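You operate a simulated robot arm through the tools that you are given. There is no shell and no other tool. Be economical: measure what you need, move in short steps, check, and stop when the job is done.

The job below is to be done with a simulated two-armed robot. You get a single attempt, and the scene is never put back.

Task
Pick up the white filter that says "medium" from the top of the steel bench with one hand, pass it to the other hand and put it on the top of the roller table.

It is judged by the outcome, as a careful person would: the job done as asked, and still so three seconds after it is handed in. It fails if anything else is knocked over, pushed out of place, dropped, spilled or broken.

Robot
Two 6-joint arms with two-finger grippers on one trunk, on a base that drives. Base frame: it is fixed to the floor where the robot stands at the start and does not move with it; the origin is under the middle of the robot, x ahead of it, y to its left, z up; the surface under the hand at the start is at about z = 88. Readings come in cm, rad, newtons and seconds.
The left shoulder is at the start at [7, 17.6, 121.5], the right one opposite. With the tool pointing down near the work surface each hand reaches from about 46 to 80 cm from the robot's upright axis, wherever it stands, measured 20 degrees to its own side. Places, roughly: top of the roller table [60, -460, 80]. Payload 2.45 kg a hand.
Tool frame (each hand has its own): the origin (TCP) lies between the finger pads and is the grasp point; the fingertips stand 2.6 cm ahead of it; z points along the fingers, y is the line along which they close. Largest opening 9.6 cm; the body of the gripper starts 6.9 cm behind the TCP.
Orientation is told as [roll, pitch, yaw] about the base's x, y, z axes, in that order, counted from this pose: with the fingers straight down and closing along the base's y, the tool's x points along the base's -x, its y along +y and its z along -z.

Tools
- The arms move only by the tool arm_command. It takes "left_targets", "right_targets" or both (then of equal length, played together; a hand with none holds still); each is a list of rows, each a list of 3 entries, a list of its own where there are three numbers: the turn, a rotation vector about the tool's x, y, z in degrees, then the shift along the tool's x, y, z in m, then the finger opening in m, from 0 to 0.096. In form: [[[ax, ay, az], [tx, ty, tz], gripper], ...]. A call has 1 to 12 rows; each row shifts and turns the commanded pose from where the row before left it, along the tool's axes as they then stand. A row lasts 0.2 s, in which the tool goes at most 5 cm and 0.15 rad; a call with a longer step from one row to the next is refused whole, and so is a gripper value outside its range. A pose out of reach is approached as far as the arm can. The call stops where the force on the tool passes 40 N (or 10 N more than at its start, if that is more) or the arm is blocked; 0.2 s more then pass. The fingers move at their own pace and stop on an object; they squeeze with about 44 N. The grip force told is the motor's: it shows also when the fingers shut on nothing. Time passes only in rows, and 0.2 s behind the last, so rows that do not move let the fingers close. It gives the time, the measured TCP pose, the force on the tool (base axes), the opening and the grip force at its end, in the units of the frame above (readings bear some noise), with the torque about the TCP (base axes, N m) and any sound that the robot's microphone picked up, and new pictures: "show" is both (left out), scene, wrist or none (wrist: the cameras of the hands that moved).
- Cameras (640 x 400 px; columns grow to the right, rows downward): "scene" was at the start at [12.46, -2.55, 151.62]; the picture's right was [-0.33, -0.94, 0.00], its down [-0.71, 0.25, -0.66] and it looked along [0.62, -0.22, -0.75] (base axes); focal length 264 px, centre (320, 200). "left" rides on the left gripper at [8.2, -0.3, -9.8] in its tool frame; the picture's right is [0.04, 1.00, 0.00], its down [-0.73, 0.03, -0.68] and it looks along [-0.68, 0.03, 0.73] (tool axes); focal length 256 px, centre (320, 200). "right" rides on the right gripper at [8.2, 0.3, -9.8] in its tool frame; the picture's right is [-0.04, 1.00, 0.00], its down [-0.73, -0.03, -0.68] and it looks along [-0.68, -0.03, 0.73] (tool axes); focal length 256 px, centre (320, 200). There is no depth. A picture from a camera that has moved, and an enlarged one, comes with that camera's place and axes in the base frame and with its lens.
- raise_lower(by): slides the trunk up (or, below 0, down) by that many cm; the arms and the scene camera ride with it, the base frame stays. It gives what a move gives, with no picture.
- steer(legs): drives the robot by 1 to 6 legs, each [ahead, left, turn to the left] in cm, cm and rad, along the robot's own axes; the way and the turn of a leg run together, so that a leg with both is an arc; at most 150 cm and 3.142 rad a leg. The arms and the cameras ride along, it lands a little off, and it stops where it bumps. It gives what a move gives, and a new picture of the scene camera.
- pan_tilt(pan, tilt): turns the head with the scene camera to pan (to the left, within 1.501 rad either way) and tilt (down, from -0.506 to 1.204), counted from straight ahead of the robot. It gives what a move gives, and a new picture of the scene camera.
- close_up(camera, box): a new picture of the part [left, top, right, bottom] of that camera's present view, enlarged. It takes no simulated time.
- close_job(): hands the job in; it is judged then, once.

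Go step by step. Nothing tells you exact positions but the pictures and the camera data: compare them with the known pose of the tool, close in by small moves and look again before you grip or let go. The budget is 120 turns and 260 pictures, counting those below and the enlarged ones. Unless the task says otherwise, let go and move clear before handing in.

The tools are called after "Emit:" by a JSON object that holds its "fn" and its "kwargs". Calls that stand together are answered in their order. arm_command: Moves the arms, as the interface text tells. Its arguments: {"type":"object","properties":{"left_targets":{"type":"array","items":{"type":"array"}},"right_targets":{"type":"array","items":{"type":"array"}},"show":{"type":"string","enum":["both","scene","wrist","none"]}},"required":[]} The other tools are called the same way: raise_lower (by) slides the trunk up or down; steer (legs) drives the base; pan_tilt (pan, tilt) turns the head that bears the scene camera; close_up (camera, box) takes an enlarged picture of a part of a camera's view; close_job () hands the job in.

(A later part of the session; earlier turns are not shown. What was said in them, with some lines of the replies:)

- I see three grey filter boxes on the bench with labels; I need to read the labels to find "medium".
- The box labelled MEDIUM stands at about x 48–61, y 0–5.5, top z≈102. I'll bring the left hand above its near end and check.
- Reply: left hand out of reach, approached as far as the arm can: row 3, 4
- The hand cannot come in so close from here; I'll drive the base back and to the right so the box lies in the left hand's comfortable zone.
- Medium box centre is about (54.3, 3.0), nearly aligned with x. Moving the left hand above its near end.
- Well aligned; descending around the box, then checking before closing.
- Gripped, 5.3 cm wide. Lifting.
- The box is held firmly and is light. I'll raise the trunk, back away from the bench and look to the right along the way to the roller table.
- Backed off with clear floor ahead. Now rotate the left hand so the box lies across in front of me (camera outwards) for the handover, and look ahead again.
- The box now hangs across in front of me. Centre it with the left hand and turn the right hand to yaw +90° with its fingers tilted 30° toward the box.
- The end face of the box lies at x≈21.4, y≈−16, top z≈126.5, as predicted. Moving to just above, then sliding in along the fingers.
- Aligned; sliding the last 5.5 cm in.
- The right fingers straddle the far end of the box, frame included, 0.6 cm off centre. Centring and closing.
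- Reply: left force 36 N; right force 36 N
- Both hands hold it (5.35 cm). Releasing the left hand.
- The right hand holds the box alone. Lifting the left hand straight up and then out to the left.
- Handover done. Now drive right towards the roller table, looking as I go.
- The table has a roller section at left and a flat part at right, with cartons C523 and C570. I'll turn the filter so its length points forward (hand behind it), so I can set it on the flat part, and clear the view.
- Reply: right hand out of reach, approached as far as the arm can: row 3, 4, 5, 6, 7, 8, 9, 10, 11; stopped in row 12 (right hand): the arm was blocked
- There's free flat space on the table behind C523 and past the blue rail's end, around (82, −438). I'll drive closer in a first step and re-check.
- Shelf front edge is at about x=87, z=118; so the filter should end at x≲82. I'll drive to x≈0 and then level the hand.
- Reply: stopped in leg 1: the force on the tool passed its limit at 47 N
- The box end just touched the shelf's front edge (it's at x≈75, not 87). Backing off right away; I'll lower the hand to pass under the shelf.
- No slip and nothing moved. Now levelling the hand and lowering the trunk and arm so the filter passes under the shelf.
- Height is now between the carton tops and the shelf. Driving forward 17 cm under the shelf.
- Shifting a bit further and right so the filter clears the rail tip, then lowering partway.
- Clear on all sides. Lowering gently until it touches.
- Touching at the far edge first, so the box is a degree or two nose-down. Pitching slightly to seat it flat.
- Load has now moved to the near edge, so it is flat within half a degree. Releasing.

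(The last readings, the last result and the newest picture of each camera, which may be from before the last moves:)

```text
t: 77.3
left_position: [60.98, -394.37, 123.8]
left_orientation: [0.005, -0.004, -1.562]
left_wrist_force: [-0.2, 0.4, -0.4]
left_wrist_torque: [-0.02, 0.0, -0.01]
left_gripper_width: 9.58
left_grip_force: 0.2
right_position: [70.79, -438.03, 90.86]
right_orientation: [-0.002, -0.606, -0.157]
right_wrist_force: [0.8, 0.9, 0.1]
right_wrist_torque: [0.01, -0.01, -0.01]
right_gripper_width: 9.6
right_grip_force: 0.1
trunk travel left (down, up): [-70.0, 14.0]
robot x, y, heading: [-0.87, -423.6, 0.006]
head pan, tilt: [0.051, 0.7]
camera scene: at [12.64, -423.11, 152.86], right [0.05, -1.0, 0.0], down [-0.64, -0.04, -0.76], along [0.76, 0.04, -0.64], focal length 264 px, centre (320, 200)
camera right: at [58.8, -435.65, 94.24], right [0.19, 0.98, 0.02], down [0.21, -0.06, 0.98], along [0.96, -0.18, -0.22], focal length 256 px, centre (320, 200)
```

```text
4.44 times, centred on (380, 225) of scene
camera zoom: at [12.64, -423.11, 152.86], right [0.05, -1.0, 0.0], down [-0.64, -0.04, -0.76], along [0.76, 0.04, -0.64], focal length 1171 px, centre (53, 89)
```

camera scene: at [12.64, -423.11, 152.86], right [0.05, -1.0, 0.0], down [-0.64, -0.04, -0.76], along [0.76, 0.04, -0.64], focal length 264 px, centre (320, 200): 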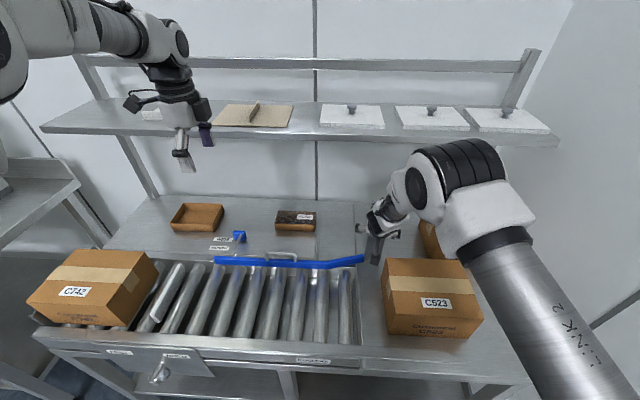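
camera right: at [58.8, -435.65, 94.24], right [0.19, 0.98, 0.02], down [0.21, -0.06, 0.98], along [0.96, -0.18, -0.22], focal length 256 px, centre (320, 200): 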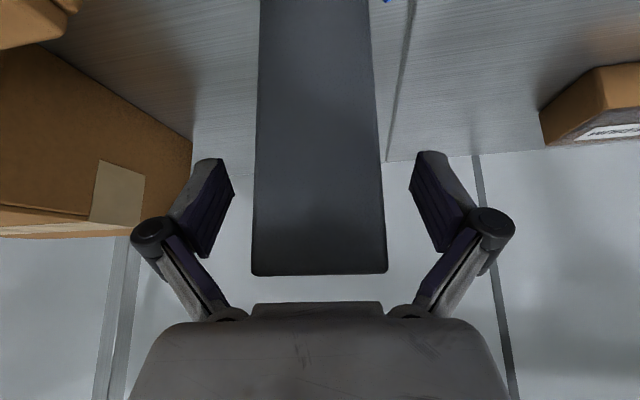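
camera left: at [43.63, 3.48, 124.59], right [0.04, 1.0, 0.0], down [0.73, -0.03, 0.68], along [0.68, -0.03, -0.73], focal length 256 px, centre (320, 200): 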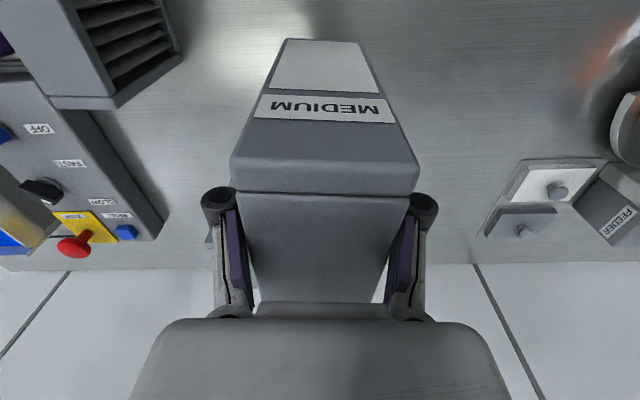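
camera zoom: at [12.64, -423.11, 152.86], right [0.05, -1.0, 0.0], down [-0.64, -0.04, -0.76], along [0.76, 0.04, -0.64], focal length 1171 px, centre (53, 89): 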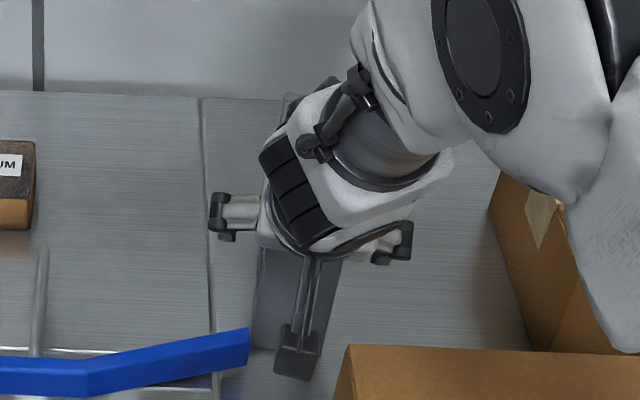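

Released; the filter stands on the table. Withdrawing along the fingers.

Emit:
{"fn": "arm_command", "kwargs": {"right_targets": [[[0, 0, 0], [0, 0, -0.03], 0.096], [[0, 0, 0], [0, 0, -0.03], 0.096], [[0, 0, 0], [0, 0, -0.03], 0.096], [[0, 0, 0], [0, 0, -0.03], 0.096], [[0, 0, 0], [0, 0, 0], 0.096]]}}

```text
t: 78.5
left_position: [60.94, -394.5, 123.69]
left_orientation: [0.005, -0.006, -1.561]
left_wrist_force: [0.0, -1.6, -0.9]
left_wrist_torque: [0.02, 0.06, 0.01]
left_gripper_width: 9.61
left_grip_force: 0.1
right_position: [63.99, -437.84, 99.66]
right_orientation: [0.018, -0.58, -0.191]
right_wrist_force: [-0.5, -0.4, 0.5]
right_wrist_torque: [0.0, 0.05, -0.03]
right_gripper_width: 9.6
right_grip_force: 0.1
trunk travel left (down, up): [-70.0, 14.0]
robot x, y, heading: [-0.57, -423.51, 0.001]
head pan, tilt: [0.051, 0.7]
camera scene: at [12.71, -423.14, 152.85], right [0.05, -1.0, 0.0], down [-0.64, -0.04, -0.76], along [0.76, 0.04, -0.64], focal length 264 px, centre (320, 200)
camera right: at [52.11, -435.33, 103.4], right [0.21, 0.98, 0.04], down [0.23, -0.09, 0.97], along [0.95, -0.2, -0.24], focal length 256 px, centre (320, 200)
```

scene: 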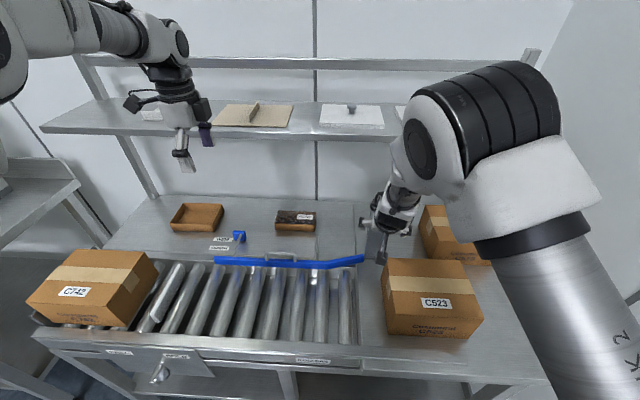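
right: 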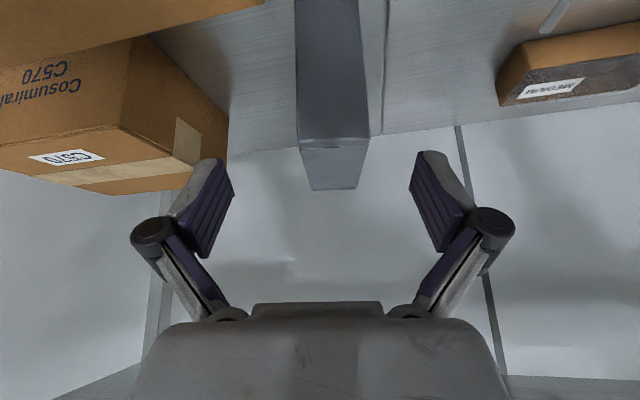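

Emit:
{"fn": "raise_lower", "kwargs": {"by": 12}}

Emit:
{"fn": "steer", "kwargs": {"legs": [[-25, 0, 0]]}}

Emit:
{"fn": "close_up", "kwargs": {"camera": "scene", "box": [300, 150, 500, 300]}}

Emit:
{"fn": "close_up", "kwargs": {"camera": "right", "box": [0, 0, 640, 400]}}

```text
t: 80.0
left_position: [60.94, -394.46, 135.83]
left_orientation: [0.005, -0.005, -1.564]
left_wrist_force: [0.2, -0.6, -0.8]
left_wrist_torque: [-0.02, -0.02, 0.01]
left_gripper_width: 9.6
left_grip_force: 0.0
right_position: [64.31, -437.9, 112.37]
right_orientation: [0.022, -0.593, -0.193]
right_wrist_force: [0.2, 1.0, -0.7]
right_wrist_torque: [-0.02, 0.02, 0.0]
right_gripper_width: 9.6
right_grip_force: 0.0
trunk travel left (down, up): [-82.0, 2.0]
robot x, y, heading: [-0.93, -423.89, 0.002]
head pan, tilt: [0.051, 0.7]
```

```text
t: 81.8
left_position: [36.03, -394.54, 135.72]
left_orientation: [0.004, -0.005, -1.563]
left_wrist_force: [0.4, 0.0, -0.4]
left_wrist_torque: [0.05, 0.04, -0.01]
left_gripper_width: 9.6
left_grip_force: 0.0
right_position: [39.44, -438.14, 112.66]
right_orientation: [0.023, -0.593, -0.199]
right_wrist_force: [0.3, 0.1, -0.3]
right_wrist_torque: [0.0, 0.06, -0.01]
right_gripper_width: 9.56
right_grip_force: 0.1
trunk travel left (down, up): [-82.0, 2.0]
robot x, y, heading: [-26.39, -423.88, -0.001]
head pan, tilt: [0.051, 0.7]
camera scene: at [-12.19, -423.21, 164.83], right [0.05, -1.0, 0.0], down [-0.64, -0.03, -0.76], along [0.76, 0.04, -0.65], focal length 264 px, centre (320, 200)
```

scene: 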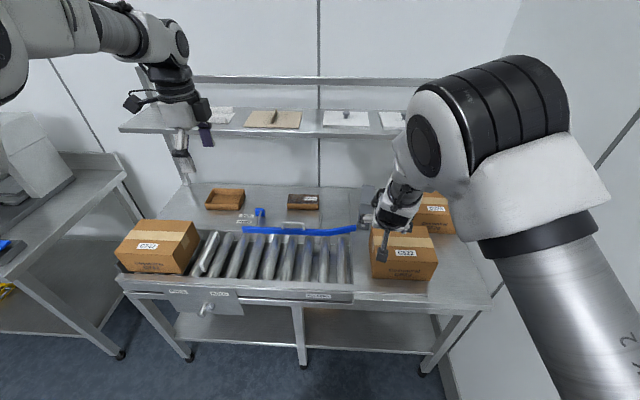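

```text
2.67 times, centred on (400, 225) of scene
camera zoom: at [-12.19, -423.21, 164.83], right [0.05, -1.0, 0.0], down [-0.64, -0.03, -0.76], along [0.76, 0.04, -0.65], focal length 703 px, centre (107, 133)
```

zoom: 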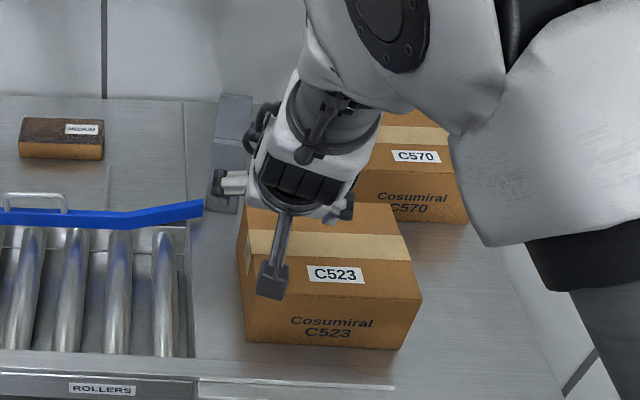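

```text
1.00 times, centred on (320, 200) of right (not enlarged: the box is as wide or as high as the picture)
camera zoom: at [27.48, -435.55, 116.08], right [0.22, 0.98, 0.04], down [0.22, -0.09, 0.97], along [0.95, -0.2, -0.23], focal length 256 px, centre (320, 200)
```

zoom: 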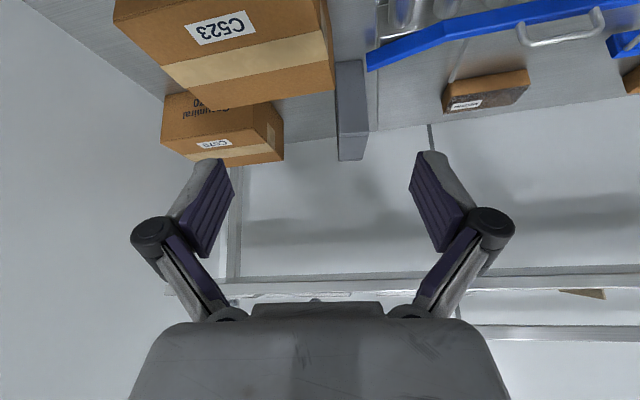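

The filter stands upright on the flat part of the roller table behind C523. Nothing else looks moved, and both hands are clear.

Emit:
{"fn": "close_job", "kwargs": {}}

```text
The job is handed in.
```

I picked up the "medium" filter with the left hand, passed it to the right hand and set it upright on the roller table. It stands on the flat part behind carton C523, and the job is handed in.

On the way in, the filter bumped the front edge of the shelf above the table (47 N, which stopped the drive). I backed off and went in under the shelf instead. The pictures afterwards showed the shelf items, the cartons and the filter's side faces looking unchanged. I did not check the end of the filter that hit the shelf.
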